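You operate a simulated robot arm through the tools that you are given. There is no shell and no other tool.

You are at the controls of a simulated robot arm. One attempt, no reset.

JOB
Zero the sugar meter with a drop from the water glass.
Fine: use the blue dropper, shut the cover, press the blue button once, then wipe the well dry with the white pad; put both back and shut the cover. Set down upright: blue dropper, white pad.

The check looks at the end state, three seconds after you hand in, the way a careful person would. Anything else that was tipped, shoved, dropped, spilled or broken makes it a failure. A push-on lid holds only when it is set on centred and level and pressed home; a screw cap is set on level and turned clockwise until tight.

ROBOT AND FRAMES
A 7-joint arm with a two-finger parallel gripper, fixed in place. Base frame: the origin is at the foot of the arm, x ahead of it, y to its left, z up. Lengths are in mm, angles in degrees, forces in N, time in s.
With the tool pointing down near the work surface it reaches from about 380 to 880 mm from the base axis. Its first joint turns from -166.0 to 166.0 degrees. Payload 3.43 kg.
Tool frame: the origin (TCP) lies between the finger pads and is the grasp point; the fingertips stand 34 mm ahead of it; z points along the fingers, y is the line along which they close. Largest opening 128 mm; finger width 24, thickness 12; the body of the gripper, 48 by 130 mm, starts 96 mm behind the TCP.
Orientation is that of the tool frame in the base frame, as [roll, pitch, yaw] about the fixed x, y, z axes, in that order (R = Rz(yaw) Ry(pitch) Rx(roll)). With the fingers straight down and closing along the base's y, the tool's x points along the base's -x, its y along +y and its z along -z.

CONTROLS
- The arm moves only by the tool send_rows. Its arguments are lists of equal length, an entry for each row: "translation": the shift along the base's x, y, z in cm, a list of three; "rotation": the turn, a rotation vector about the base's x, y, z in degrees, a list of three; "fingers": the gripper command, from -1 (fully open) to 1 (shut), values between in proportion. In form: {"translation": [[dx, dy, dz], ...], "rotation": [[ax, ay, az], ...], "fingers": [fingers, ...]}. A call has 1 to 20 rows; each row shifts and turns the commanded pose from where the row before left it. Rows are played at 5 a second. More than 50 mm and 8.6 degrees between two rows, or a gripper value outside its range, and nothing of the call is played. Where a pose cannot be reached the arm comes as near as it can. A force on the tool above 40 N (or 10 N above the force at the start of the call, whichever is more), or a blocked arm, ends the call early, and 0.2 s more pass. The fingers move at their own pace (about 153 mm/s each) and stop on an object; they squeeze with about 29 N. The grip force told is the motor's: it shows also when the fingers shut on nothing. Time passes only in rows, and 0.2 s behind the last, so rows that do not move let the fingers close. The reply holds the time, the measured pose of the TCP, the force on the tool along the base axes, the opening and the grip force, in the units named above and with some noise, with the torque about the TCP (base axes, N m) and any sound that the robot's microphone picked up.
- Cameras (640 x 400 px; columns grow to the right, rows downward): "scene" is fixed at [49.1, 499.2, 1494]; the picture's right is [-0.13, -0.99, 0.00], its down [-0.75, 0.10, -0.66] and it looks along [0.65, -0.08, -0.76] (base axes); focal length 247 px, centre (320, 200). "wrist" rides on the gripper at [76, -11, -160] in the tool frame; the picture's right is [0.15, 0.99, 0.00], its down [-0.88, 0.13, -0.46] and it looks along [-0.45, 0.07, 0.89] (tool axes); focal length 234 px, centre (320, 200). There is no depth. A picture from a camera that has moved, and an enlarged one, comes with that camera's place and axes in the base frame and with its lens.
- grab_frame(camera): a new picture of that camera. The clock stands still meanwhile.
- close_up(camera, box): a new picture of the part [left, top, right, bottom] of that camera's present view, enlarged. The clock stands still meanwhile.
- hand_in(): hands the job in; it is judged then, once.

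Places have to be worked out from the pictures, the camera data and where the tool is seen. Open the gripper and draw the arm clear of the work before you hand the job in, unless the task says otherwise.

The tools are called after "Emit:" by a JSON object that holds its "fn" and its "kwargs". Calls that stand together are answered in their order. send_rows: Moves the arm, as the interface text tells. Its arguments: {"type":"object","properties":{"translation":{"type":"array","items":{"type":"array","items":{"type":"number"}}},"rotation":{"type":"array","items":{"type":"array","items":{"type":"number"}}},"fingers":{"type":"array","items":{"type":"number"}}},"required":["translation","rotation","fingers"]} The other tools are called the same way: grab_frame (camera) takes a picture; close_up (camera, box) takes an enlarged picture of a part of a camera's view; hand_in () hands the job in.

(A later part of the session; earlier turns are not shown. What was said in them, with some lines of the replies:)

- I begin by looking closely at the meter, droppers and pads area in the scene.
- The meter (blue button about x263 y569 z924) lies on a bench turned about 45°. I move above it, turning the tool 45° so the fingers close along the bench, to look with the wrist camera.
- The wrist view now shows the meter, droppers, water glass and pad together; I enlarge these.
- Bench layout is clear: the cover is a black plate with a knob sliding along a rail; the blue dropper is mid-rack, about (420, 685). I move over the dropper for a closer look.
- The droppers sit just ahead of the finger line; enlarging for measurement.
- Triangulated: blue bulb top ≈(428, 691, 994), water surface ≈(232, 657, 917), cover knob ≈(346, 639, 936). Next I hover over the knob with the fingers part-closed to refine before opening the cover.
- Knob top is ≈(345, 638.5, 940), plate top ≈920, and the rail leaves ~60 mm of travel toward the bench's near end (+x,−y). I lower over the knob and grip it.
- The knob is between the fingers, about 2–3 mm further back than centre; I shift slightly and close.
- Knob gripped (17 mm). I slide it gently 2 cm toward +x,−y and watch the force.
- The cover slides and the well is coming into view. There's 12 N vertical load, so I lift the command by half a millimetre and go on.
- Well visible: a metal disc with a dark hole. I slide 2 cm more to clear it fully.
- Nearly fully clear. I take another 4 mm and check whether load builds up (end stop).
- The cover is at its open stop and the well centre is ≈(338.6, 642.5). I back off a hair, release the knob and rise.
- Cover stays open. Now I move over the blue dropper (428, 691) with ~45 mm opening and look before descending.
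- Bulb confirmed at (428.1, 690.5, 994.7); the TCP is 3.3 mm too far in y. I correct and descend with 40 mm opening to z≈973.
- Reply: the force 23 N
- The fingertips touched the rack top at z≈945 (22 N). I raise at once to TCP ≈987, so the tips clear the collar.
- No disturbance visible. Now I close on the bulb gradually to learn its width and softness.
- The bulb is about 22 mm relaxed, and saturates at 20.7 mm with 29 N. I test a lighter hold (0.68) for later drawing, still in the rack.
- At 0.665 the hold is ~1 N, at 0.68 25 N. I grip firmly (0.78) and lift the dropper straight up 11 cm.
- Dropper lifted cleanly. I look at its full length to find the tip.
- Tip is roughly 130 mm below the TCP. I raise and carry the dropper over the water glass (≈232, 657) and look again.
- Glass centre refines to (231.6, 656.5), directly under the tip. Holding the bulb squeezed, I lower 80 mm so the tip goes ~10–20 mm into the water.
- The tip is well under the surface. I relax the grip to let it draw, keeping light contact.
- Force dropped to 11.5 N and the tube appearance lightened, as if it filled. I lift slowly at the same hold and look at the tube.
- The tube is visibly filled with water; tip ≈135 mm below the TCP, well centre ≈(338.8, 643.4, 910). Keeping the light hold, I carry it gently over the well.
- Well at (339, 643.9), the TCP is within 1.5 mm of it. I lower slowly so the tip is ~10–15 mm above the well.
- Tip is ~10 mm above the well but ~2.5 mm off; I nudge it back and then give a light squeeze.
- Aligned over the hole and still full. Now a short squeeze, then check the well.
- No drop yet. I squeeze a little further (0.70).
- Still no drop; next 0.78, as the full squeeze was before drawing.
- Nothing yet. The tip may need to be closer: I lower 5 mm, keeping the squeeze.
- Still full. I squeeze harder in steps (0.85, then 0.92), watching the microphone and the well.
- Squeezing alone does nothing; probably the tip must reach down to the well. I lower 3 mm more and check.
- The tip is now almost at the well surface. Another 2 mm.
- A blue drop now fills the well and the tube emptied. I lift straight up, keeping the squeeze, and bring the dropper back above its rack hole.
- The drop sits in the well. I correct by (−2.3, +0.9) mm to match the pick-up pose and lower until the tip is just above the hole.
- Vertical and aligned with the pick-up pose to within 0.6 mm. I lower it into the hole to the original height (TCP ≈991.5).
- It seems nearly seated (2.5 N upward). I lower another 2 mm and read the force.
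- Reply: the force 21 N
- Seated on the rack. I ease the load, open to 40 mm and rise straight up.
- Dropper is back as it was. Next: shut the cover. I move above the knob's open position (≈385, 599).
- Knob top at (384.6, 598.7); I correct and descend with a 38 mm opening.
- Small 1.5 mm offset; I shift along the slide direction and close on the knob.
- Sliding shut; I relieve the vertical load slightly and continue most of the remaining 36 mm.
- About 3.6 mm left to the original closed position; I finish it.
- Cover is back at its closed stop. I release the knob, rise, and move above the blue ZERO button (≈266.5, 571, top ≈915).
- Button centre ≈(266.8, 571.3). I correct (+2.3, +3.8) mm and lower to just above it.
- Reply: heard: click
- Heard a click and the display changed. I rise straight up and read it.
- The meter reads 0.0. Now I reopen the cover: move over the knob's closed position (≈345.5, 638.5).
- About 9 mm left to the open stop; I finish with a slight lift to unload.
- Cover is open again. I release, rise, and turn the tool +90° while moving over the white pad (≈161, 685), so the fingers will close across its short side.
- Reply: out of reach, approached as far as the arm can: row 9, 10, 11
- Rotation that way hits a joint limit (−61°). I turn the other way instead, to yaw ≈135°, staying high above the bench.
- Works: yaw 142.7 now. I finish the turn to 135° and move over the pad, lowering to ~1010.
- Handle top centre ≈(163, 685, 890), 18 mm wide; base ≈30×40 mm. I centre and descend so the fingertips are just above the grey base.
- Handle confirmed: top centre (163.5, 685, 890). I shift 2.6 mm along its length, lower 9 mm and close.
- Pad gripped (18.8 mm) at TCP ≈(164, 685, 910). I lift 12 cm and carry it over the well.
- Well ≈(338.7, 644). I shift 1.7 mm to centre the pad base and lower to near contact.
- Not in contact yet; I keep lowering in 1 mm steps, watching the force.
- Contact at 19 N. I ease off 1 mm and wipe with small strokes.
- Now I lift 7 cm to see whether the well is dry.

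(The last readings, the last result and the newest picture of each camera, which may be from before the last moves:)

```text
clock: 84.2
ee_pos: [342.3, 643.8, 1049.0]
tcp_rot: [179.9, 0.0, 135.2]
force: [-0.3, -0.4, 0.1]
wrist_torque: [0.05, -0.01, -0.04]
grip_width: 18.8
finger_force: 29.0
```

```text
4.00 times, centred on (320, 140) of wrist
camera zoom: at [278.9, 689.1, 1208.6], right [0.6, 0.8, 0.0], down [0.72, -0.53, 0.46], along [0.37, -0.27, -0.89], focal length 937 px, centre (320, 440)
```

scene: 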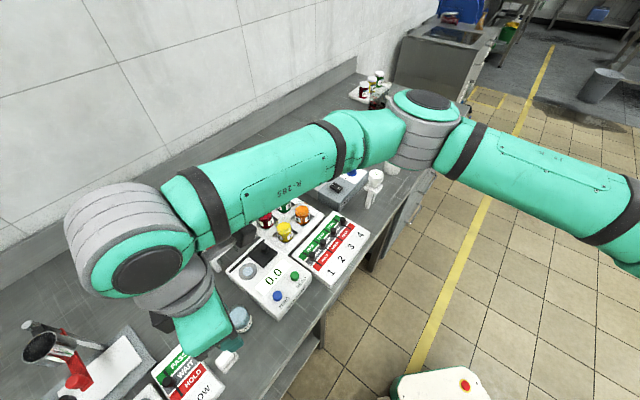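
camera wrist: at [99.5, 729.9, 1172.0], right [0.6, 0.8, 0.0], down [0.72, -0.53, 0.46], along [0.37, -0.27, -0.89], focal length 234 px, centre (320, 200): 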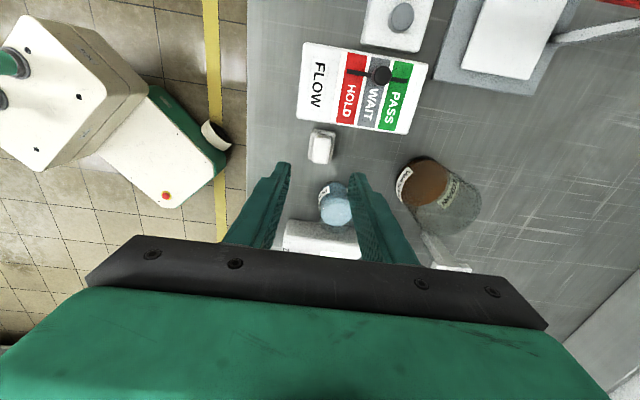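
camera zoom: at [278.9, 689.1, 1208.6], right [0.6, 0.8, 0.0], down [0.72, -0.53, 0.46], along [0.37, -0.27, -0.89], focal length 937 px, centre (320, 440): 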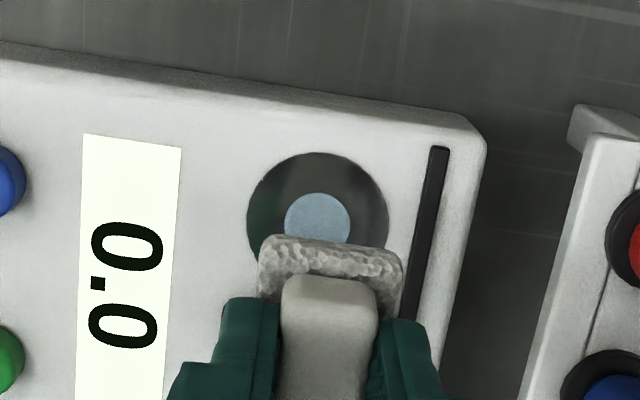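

The puddle shrank but isn't gone, so wiping works by stroke. I go back down and wipe with longer, repeated strokes.

Emit:
{"fn": "send_rows", "kwargs": {"translation": [[0, 0, -3.0], [0, 0, -3.0], [0, 0, -2.2], [0, 0, -0.6], [0, 0, -0.2], [0, 0, 0]], "rotation": [[0, 0, 0], [0, 0, 0], [0, 0, 0], [0, 0, 0], [0, 0, 0], [0, 0, 0]], "fingers": [0.9, 0.9, 0.9, 0.9, 0.9, 0.9]}}

```text
clock: 85.6
ee_pos: [340.3, 643.6, 960.5]
tcp_rot: [179.9, 0.0, 135.0]
force: [0.9, -4.9, 15.0]
wrist_torque: [-0.23, -0.01, 0.03]
grip_width: 18.8
finger_force: 28.8
```

Emit:
{"fn": "send_rows", "kwargs": {"translation": [[0.3, 0.3, 0], [0.15, 0.15, 0], [-0.3, -0.3, 0], [-0.3, -0.3, 0], [-0.3, -0.3, 0], [0.3, 0.3, 0], [0.3, 0.3, 0], [0.3, 0.3, 0], [-0.3, -0.3, 0], [-0.3, -0.3, 0], [-0.3, -0.3, 0], [0.3, 0.3, 0], [0.3, 0.3, 0], [0.3, 0.3, 0], [-0.3, -0.3, 0], [-0.3, -0.3, 0], [-0.3, -0.3, 0], [0.3, 0.3, 0], [0.15, 0.15, 0], [0, 0, 0]], "rotation": [[0, 0, 0], [0, 0, 0], [0, 0, 0], [0, 0, 0], [0, 0, 0], [0, 0, 0], [0, 0, 0], [0, 0, 0], [0, 0, 0], [0, 0, 0], [0, 0, 0], [0, 0, 0], [0, 0, 0], [0, 0, 0], [0, 0, 0], [0, 0, 0], [0, 0, 0], [0, 0, 0], [0, 0, 0], [0, 0, 0]], "fingers": [0.9, 0.9, 0.9, 0.9, 0.9, 0.9, 0.9, 0.9, 0.9, 0.9, 0.9, 0.9, 0.9, 0.9, 0.9, 0.9, 0.9, 0.9, 0.9, 0.9]}}

Emit:
{"fn": "close_up", "kwargs": {"camera": "scene", "box": [200, 220, 320, 295]}}

Emit:
{"fn": "close_up", "kwargs": {"camera": "wrist", "box": [240, 90, 400, 190]}}

```text
clock: 89.8
ee_pos: [339.8, 642.7, 960.0]
tcp_rot: [179.9, -0.1, 135.1]
force: [-0.9, -1.0, 1.9]
wrist_torque: [-0.05, 0.0, -0.01]
grip_width: 18.7
finger_force: 29.1
```

```text
5.33 times, centred on (260, 258) of scene
camera zoom: at [49.1, 499.2, 1494.0], right [-0.13, -0.99, 0.0], down [-0.75, 0.1, -0.66], along [0.65, -0.08, -0.76], focal length 1316 px, centre (640, -107)
```

zoom: 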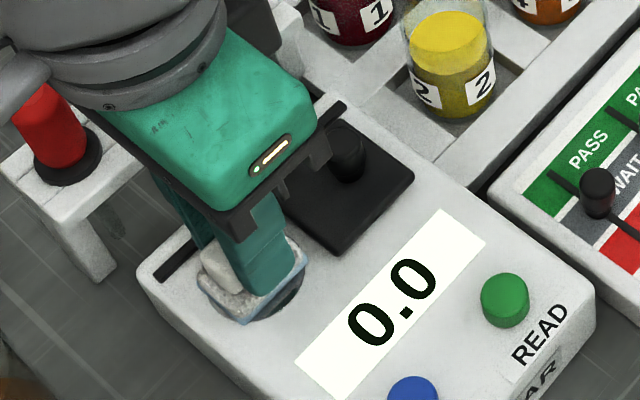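

```text
4.00 times, centred on (320, 140) of wrist
camera zoom: at [278.2, 688.5, 1119.2], right [0.59, 0.8, 0.0], down [0.72, -0.53, 0.46], along [0.37, -0.27, -0.89], focal length 937 px, centre (320, 440)
```

zoom: 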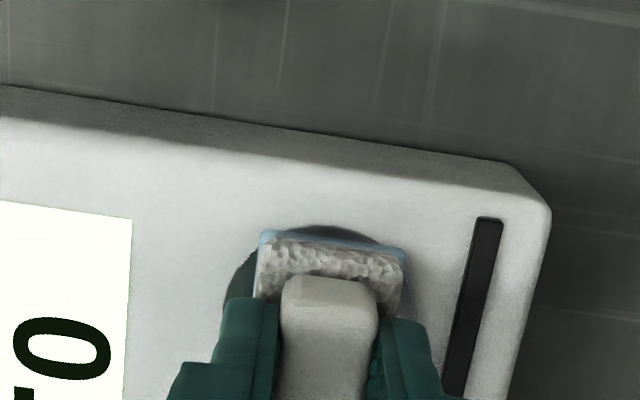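

The pad's underside has turned blue, so it has soaked up the water. I lift to check the well.

Emit:
{"fn": "send_rows", "kwargs": {"translation": [[0, 0, 0.5], [0, 0, 2.5], [0, 0, 4.0], [0, 0, 2.0], [0, 0, 0]], "rotation": [[0, 0, 0], [0, 0, 0], [0, 0, 0], [0, 0, 0], [0, 0, 0]], "fingers": [0.9, 0.9, 0.9, 0.9, 0.9]}}

Emit:
{"fn": "close_up", "kwargs": {"camera": "scene", "box": [200, 220, 320, 295]}}

Emit:
{"fn": "close_up", "kwargs": {"camera": "wrist", "box": [240, 90, 400, 190]}}

```text
clock: 91.0
ee_pos: [339.2, 642.4, 1047.4]
tcp_rot: [179.9, -0.1, 135.1]
force: [0.4, -0.4, -1.1]
wrist_torque: [0.0, 0.05, 0.01]
grip_width: 18.7
finger_force: 28.7
```

```text
5.33 times, centred on (260, 258) of scene
camera zoom: at [49.1, 499.2, 1494.0], right [-0.13, -0.99, 0.0], down [-0.75, 0.1, -0.66], along [0.65, -0.08, -0.76], focal length 1316 px, centre (640, -107)
```

zoom: 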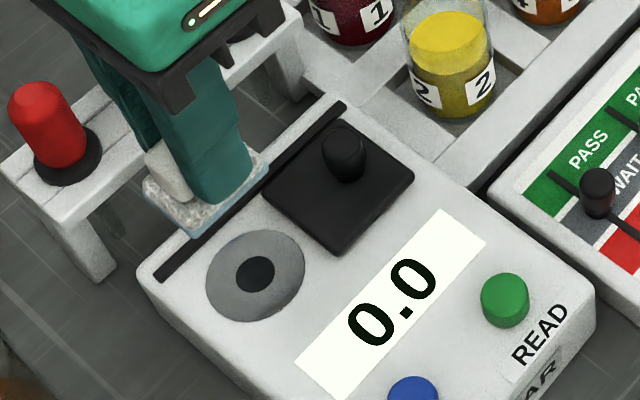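

```text
4.00 times, centred on (320, 140) of wrist
camera zoom: at [277.4, 688.1, 1207.0], right [0.6, 0.8, 0.0], down [0.72, -0.53, 0.46], along [0.37, -0.27, -0.89], focal length 937 px, centre (320, 440)
```

zoom: 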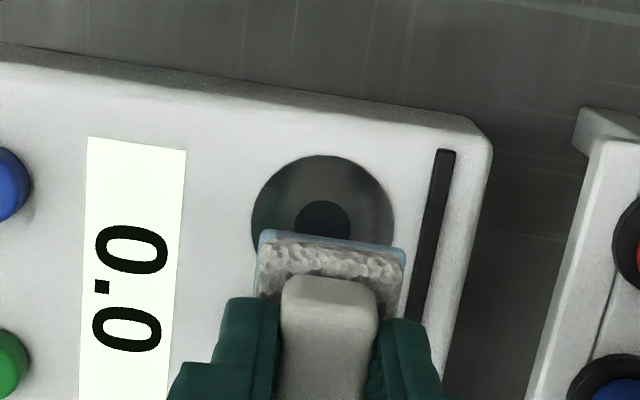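

The well is dry. I carry the pad back above its spot.

Emit:
{"fn": "send_rows", "kwargs": {"translation": [[-3.0, 0.73, 0], [-3.7, 0.9, 0], [-3.7, 0.9, 0], [-3.7, 0.9, 0], [-3.4, 0.85, 0], [0, 0, -2.0], [0, 0, 0], [0, 0, 0]], "rotation": [[0, 0, 0], [0, 0, 0], [0, 0, 0], [0, 0, 0], [0, 0, 0], [0, 0, 0], [0, 0, 0], [0, 0, 0]], "fingers": [0.9, 0.9, 0.9, 0.9, 0.9, 0.9, 0.9, 0.9]}}

Emit:
{"fn": "close_up", "kwargs": {"camera": "wrist", "box": [240, 90, 400, 190]}}

```text
clock: 92.8
ee_pos: [165.1, 686.6, 1027.9]
tcp_rot: [179.9, -0.1, 135.1]
force: [0.1, -0.9, -1.1]
wrist_torque: [0.0, -0.05, 0.0]
grip_width: 18.2
finger_force: 29.1
```

```text
4.00 times, centred on (320, 140) of wrist
camera zoom: at [102.0, 732.2, 1187.3], right [0.6, 0.8, 0.0], down [0.72, -0.53, 0.46], along [0.37, -0.27, -0.89], focal length 937 px, centre (320, 440)
```

zoom: 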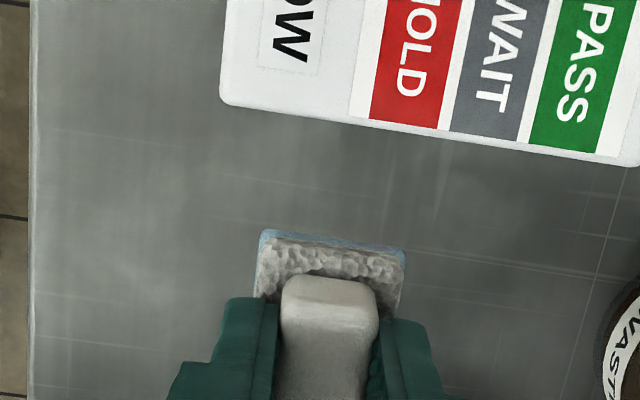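

Emit:
{"fn": "send_rows", "kwargs": {"translation": [[0.01, -0.13, -3.0], [0, 0, -3.5], [0, 0, -3.0], [0, 0, -1.2], [0, 0, -0.6], [0, 0, 0]], "rotation": [[0, 0, 0], [0, 0, 0], [0, 0, 0], [0, 0, 0], [0, 0, 0], [0, 0, 0]], "fingers": [0.9, 0.9, 0.9, 0.9, 0.9, 0.9]}}

Emit:
{"fn": "close_up", "kwargs": {"camera": "wrist", "box": [240, 110, 400, 210]}}

```text
clock: 94.2
ee_pos: [165.3, 684.0, 916.6]
tcp_rot: [-180.0, 0.0, 135.0]
force: [0.7, 1.0, 0.9]
wrist_torque: [-0.01, 0.01, 0.01]
grip_width: 18.7
finger_force: 28.8
```

```text
4.00 times, centred on (320, 160) of wrist
camera zoom: at [102.8, 730.1, 1075.3], right [0.6, 0.8, 0.0], down [0.72, -0.53, 0.46], along [0.37, -0.27, -0.89], focal length 937 px, centre (320, 360)
```

zoom: 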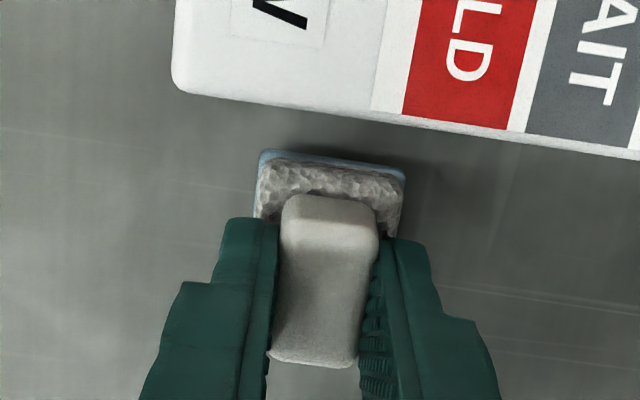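

Emit:
{"fn": "send_rows", "kwargs": {"translation": [[-0.06, 0.07, -0.3], [0, 0, -0.1], [0, 0, -0.1], [0, 0, -0.1], [0, 0, 0]], "rotation": [[0, 0, 0], [0, 0, 0], [0, 0, 0], [0, 0, 0], [0, 0, 0]], "fingers": [0.9, 0.9, 0.9, 0.9, 0.9]}}

```text
clock: 95.4
ee_pos: [163.3, 686.2, 911.1]
tcp_rot: [180.0, 0.1, 135.2]
force: [0.0, -0.3, 0.0]
wrist_torque: [0.01, -0.01, -0.01]
grip_width: 18.7
finger_force: 29.0
```

Emit:
{"fn": "send_rows", "kwargs": {"translation": [[0, 0, -0.1], [0, 0, -0.1], [0, 0, 0]], "rotation": [[0, 0, 0], [0, 0, 0], [0, 0, 0]], "fingers": [0.9, 0.9, 0.9]}}

Emit:
{"fn": "close_up", "kwargs": {"camera": "wrist", "box": [240, 110, 400, 210]}}

```text
clock: 96.2
ee_pos: [164.7, 685.8, 908.4]
tcp_rot: [-180.0, -0.1, 135.1]
force: [-0.2, 0.4, 0.7]
wrist_torque: [0.0, 0.01, 0.03]
grip_width: 18.5
finger_force: 28.9
```

```text
4.00 times, centred on (320, 160) of wrist
camera zoom: at [102.4, 731.0, 1068.2], right [0.6, 0.8, 0.0], down [0.72, -0.53, 0.46], along [0.37, -0.27, -0.89], focal length 937 px, centre (320, 360)
```

zoom: 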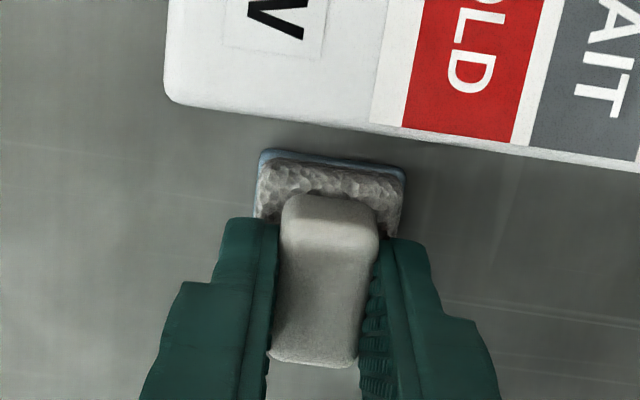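

No contact yet; two more 1 mm steps.

Emit:
{"fn": "send_rows", "kwargs": {"translation": [[0, 0, -0.1], [0, 0, -0.1], [0, 0, 0]], "rotation": [[0, 0, 0], [0, 0, 0], [0, 0, 0]], "fingers": [0.9, 0.9, 0.9]}}

```text
clock: 97.0
ee_pos: [164.1, 685.5, 908.1]
tcp_rot: [179.9, 0.0, 135.0]
force: [3.3, -0.2, 21.9]
wrist_torque: [-0.02, -0.14, 0.02]
grip_width: 18.8
finger_force: 28.4
```

Contact with the bench (22 N). I ease 1.5 mm, release slowly and rise.

Emit:
{"fn": "send_rows", "kwargs": {"translation": [[0, 0, 0.13], [0, 0, 0], [0, 0, 0], [0, 0, 0], [0, 0, 1.5], [0, 0, 4.0], [0, 0, 4.5], [0, 0, 4.0], [0, 0, 0]], "rotation": [[0, 0, 0], [0, 0, 0], [0, 0, 0], [0, 0, 0], [0, 0, 0], [0, 0, 0], [0, 0, 0], [0, 0, 0], [0, 0, 0]], "fingers": [0.9, 0.6, 0.4, 0.2, 0.2, 0.2, 0.2, 0.2, 0.2]}}

Emit:
{"fn": "close_up", "kwargs": {"camera": "wrist", "box": [240, 90, 400, 190]}}

Emit:
{"fn": "close_up", "kwargs": {"camera": "scene", "box": [150, 290, 310, 390]}}

```text
clock: 99.0
ee_pos: [165.9, 682.1, 1047.8]
tcp_rot: [180.0, 0.0, 135.1]
force: [-0.7, 0.7, 0.4]
wrist_torque: [-0.03, 0.0, -0.01]
grip_width: 51.2
finger_force: 0.1
```

```text
4.00 times, centred on (320, 140) of wrist
camera zoom: at [103.6, 727.8, 1206.8], right [0.6, 0.8, 0.0], down [0.72, -0.53, 0.46], along [0.37, -0.27, -0.89], focal length 937 px, centre (320, 440)
```

zoom: 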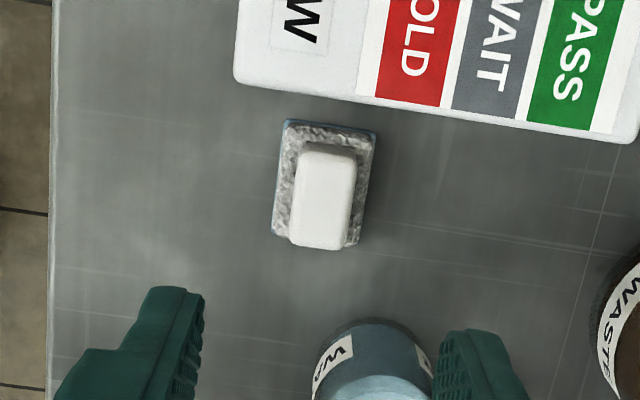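

```text
4.00 times, centred on (230, 340) of scene
camera zoom: at [49.1, 499.2, 1494.0], right [-0.13, -0.99, 0.0], down [-0.75, 0.1, -0.66], along [0.65, -0.08, -0.76], focal length 987 px, centre (680, -360)
```

zoom: 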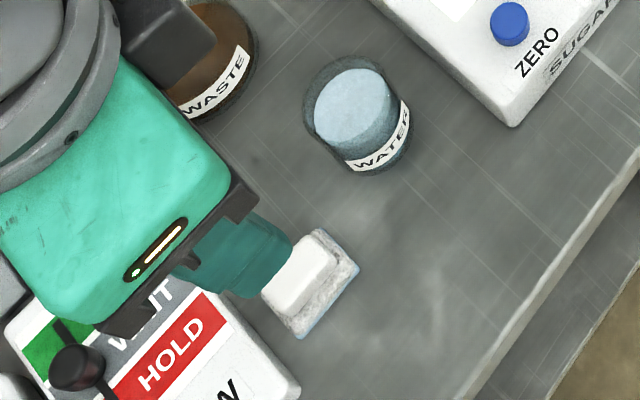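

Pad is back in place, upright. Now I go back to the knob's open position (≈384.6, 598.7), turning the tool back to yaw −135.

Emit:
{"fn": "send_rows", "kwargs": {"translation": [[2.0, -0.75, 0.5], [2.0, -0.75, 0.5], [2.0, -0.75, 0.5], [2.0, -0.75, 0.5], [2.0, -0.75, 0], [2.0, -0.75, 0], [2.0, -0.75, 0], [2.0, -0.75, 0], [2.0, -0.75, 0], [2.0, -0.75, 0], [1.9, -0.8, 0], [0, 0, 0], [0, 0, 0]], "rotation": [[0, 0, 8.2], [0, 0, 8.2], [0, 0, 8.2], [0, 0, 8.2], [0, 0, 8.2], [0, 0, 8.2], [0, 0, 8.2], [0, 0, 8.2], [0, 0, 8.2], [0, 0, 8.2], [0, 0, 7.9], [0, 0, 0], [0, 0, 0]], "fingers": [0.4, 0.4, 0.4, 0.4, 0.4, 0.4, 0.4, 0.4, 0.4, 0.4, 0.4, 0.4, 0.4]}}

Emit:
{"fn": "close_up", "kwargs": {"camera": "wrist", "box": [240, 100, 400, 200]}}

```text
clock: 101.8
ee_pos: [382.7, 600.7, 1067.0]
tcp_rot: [-180.0, 0.0, -135.0]
force: [0.5, 0.2, -0.3]
wrist_torque: [0.0, -0.02, -0.02]
grip_width: 38.5
finger_force: 0.0
```

```text
4.00 times, centred on (320, 150) of wrist
camera zoom: at [337.4, 539.3, 1226.7], right [-0.8, 0.6, 0.0], down [0.53, 0.71, 0.46], along [0.27, 0.37, -0.89], focal length 937 px, centre (320, 400)
```

zoom: 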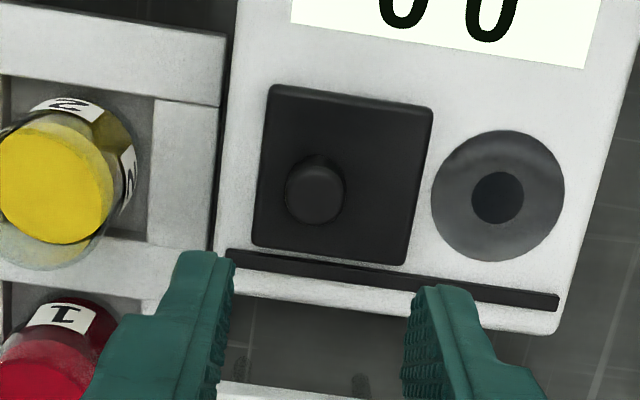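

Emit:
{"fn": "send_rows", "kwargs": {"translation": [[0.1, -0.27, -2.4], [0, 0, -3.5], [0, 0, -3.0], [0, 0, -1.5], [0, 0, -0.5], [0, 0, 0]], "rotation": [[0, 0, 0], [0, 0, 0], [0, 0, 0], [0, 0, 0], [0, 0, 0], [0, 0, 0]], "fingers": [0.4, 0.4, 0.4, 0.4, 0.4, 0.4]}}

Emit:
{"fn": "close_up", "kwargs": {"camera": "wrist", "box": [240, 120, 400, 220]}}

```text
clock: 103.2
ee_pos: [385.8, 600.2, 957.5]
tcp_rot: [180.0, 0.0, -135.0]
force: [-0.3, 0.0, 0.7]
wrist_torque: [0.0, -0.02, 0.02]
grip_width: 38.5
finger_force: 0.0
```

```text
4.00 times, centred on (320, 170) of wrist
camera zoom: at [339.2, 538.0, 1116.9], right [-0.8, 0.6, 0.0], down [0.53, 0.71, 0.46], along [0.27, 0.37, -0.89], focal length 937 px, centre (320, 320)
```

zoom: 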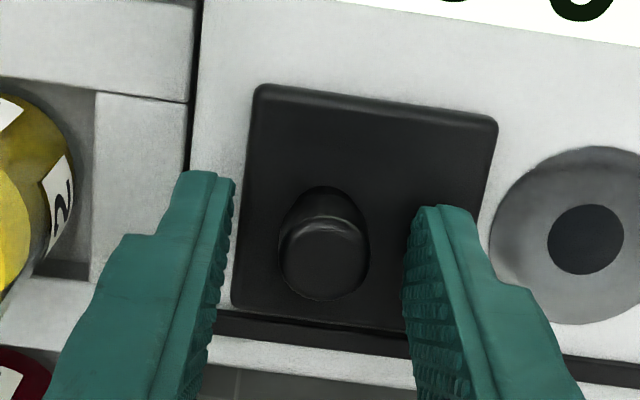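

Centred. I close on the knob and slide the cover shut, stopping a few mm short to check.

Emit:
{"fn": "send_rows", "kwargs": {"translation": [[0, 0, 0], [0, 0, 0], [0, 0, 0]], "rotation": [[0, 0, 0], [0, 0, 0], [0, 0, 0]], "fingers": [0.6, 0.9, 0.9]}}

Emit:
{"fn": "send_rows", "kwargs": {"translation": [[-0.3, 0.3, 0], [-0.4, 0.4, 0], [-0.4, 0.4, 0], [-0.4, 0.4, 0], [-0.4, 0.4, 0], [-0.4, 0.4, 0], [-0.4, 0.4, 0], [-0.4, 0.4, 0], [-0.4, 0.4, 0], [0, 0, 0]], "rotation": [[0, 0, 0], [0, 0, 0], [0, 0, 0], [0, 0, 0], [0, 0, 0], [0, 0, 0], [0, 0, 0], [0, 0, 0], [0, 0, 0], [0, 0, 0]], "fingers": [0.9, 0.9, 0.9, 0.9, 0.9, 0.9, 0.9, 0.9, 0.9, 0.9]}}

Emit:
{"fn": "close_up", "kwargs": {"camera": "wrist", "box": [240, 80, 440, 205]}}

```text
clock: 104.0
ee_pos: [384.1, 600.2, 957.2]
tcp_rot: [180.0, 0.0, -135.0]
force: [0.2, 0.4, -0.6]
wrist_torque: [0.05, -0.04, 0.0]
grip_width: 17.4
finger_force: 44.8
```

```text
clock: 106.2
ee_pos: [349.0, 635.4, 958.2]
tcp_rot: [-179.9, -0.1, -135.0]
force: [1.6, 2.1, -26.5]
wrist_torque: [0.25, -0.16, -0.02]
grip_width: 17.4
finger_force: 45.5
```

```text
3.20 times, centred on (340, 142) of wrist
camera zoom: at [304.2, 573.4, 1117.2], right [-0.8, 0.6, 0.0], down [0.53, 0.72, 0.45], along [0.27, 0.36, -0.89], focal length 749 px, centre (256, 384)
```

zoom: 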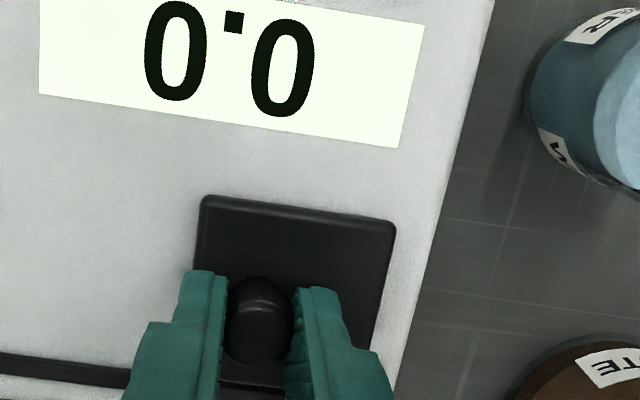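

Pulling up with 26 N, so I lower the command 1 mm and finish the last ~5.5 mm.

Emit:
{"fn": "send_rows", "kwargs": {"translation": [[0, 0, -0.1], [-0.15, 0.15, 0], [-0.15, 0.15, 0], [-0.12, 0.12, 0], [0, 0, 0]], "rotation": [[0, 0, 0], [0, 0, 0], [0, 0, 0], [0, 0, 0], [0, 0, 0]], "fingers": [0.9, 0.9, 0.9, 0.9, 0.9]}}

Emit:
{"fn": "close_up", "kwargs": {"camera": "wrist", "box": [240, 80, 440, 205]}}

```text
clock: 107.4
ee_pos: [345.2, 639.2, 957.6]
tcp_rot: [-179.9, 0.1, -135.1]
force: [3.8, -2.6, -4.1]
wrist_torque: [0.0, -0.17, 0.04]
grip_width: 17.4
finger_force: 44.5
```

```text
3.20 times, centred on (340, 142) of wrist
camera zoom: at [299.5, 577.4, 1117.1], right [-0.8, 0.6, 0.0], down [0.53, 0.71, 0.46], along [0.27, 0.37, -0.89], focal length 749 px, centre (256, 384)
```

zoom: 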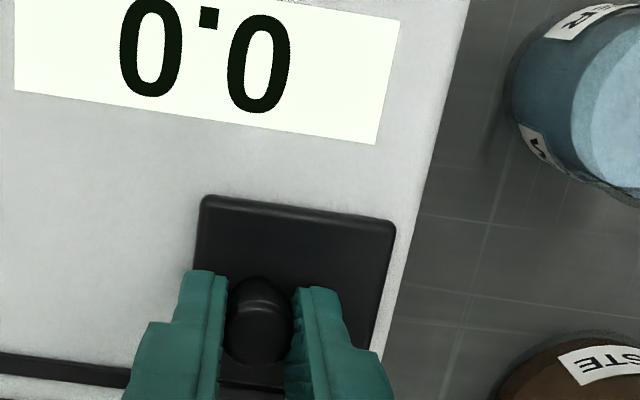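

At the closed stop (4.5 N reaction). I release, rise, and draw the arm clear to view everything.

Emit:
{"fn": "send_rows", "kwargs": {"translation": [[0, 0, 0], [0, 0, 0], [0, 0, 0], [0, 0, 2.0], [0, 0, 4.0], [0, 0, 4.5], [0, -1.5, 4.5], [0, -3.5, 3.0], [0, -4, 2], [0, -4, 2], [0, -4, 2], [0, -4, 2], [0, -4, 2], [0, 0, 0]], "rotation": [[0, 0, 0], [0, 0, 0], [0, 0, 0], [0, 0, 0], [0, 0, 0], [0, 0, 0], [0, 0, 0], [0, 0, 0], [0, 0, 0], [0, 0, 0], [0, 0, 0], [0, 0, 0], [0, 0, 0], [0, 0, 0]], "fingers": [0.7, 0.5, 0.4, 0.4, 0.4, 0.4, 0, -0.5, -1, -1, -1, -1, -1, -1]}}

Emit:
{"fn": "grab_frame", "kwargs": {"camera": "scene"}}

Emit:
{"fn": "close_up", "kwargs": {"camera": "scene", "box": [180, 190, 340, 290]}}

Emit:
{"fn": "close_up", "kwargs": {"camera": "scene", "box": [140, 270, 300, 370]}}

Emit:
{"fn": "grab_frame", "kwargs": {"camera": "wrist"}}

```text
clock: 110.4
ee_pos: [342.5, 390.3, 1237.5]
tcp_rot: [180.0, -0.1, -134.9]
force: [-0.6, -1.0, -1.0]
wrist_torque: [-0.01, 0.04, -0.01]
grip_width: 127.9
finger_force: 0.0
```

```text
taken
```

scene: 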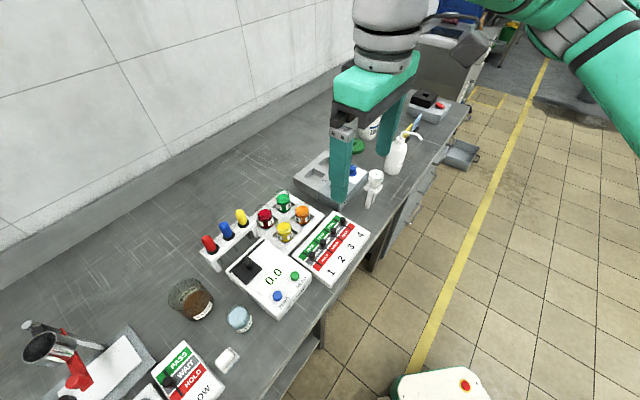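

```text
4.00 times, centred on (260, 240) of scene
camera zoom: at [49.1, 499.2, 1494.0], right [-0.13, -0.99, 0.0], down [-0.75, 0.1, -0.66], along [0.65, -0.08, -0.76], focal length 987 px, centre (560, 40)
```

zoom: 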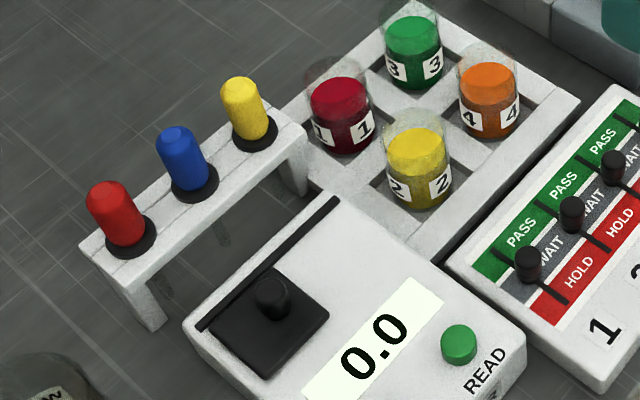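

```text
4.00 times, centred on (220, 320) of scene
camera zoom: at [49.1, 499.2, 1494.0], right [-0.13, -0.99, 0.0], down [-0.75, 0.1, -0.66], along [0.65, -0.08, -0.76], focal length 987 px, centre (720, -280)
```

zoom: 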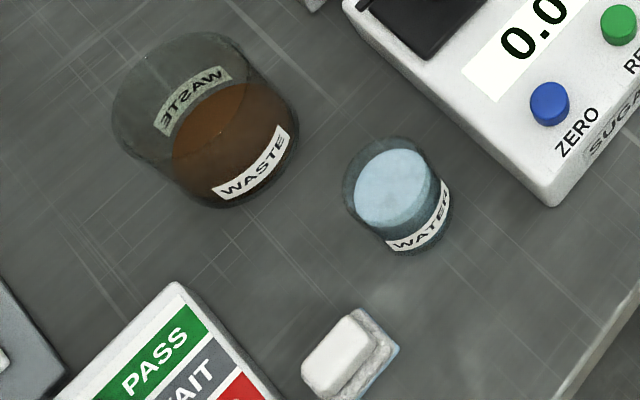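

```text
taken
camera wrist: at [297.4, 328.9, 1397.0], right [-0.8, 0.6, 0.0], down [0.53, 0.71, 0.46], along [0.27, 0.37, -0.89], focal length 234 px, centre (320, 200)
```

wrist: 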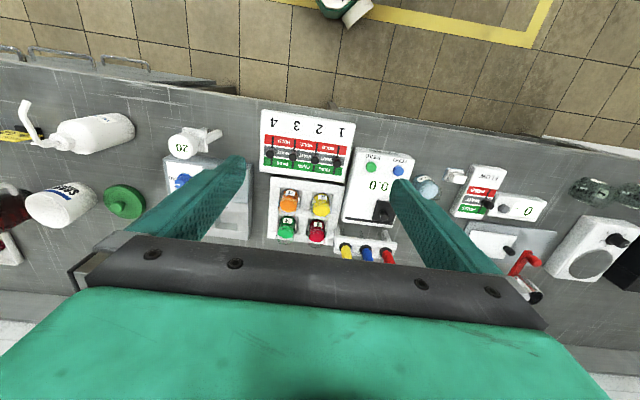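

Final state checks out: the meter reads 0.0, the cover is shut, and the well was seen dry before I shut it. The blue dropper and white pad stand upright in their places, nothing else has moved, and the arm is clear with the gripper open. I hand in.

Emit:
{"fn": "hand_in", "kwargs": {}}

```text
The job is handed in.
```

I zeroed the sugar meter: it reads 0.0 after one press of the blue button, with a drop of water in the well and the cover shut. The job is handed in; I have not seen the check's result.

- **Well:** the first wipe left some water behind. I wiped again with longer strokes and saw the well dry before shutting the cover.
- **Blue dropper:** it is back upright in its rack hole.
- **White pad:** it is back upright where it was. Its underside is wet and blue from the water.
- **Contact with the rack:** on my first reach for the dropper, the fingertips touched the rack top with about 23 N. Nothing moved in the pictures taken straight after.
- **Surroundings:** in the final pictures nothing was tipped, shifted or spilled. The arm was drawn clear with the gripper open.
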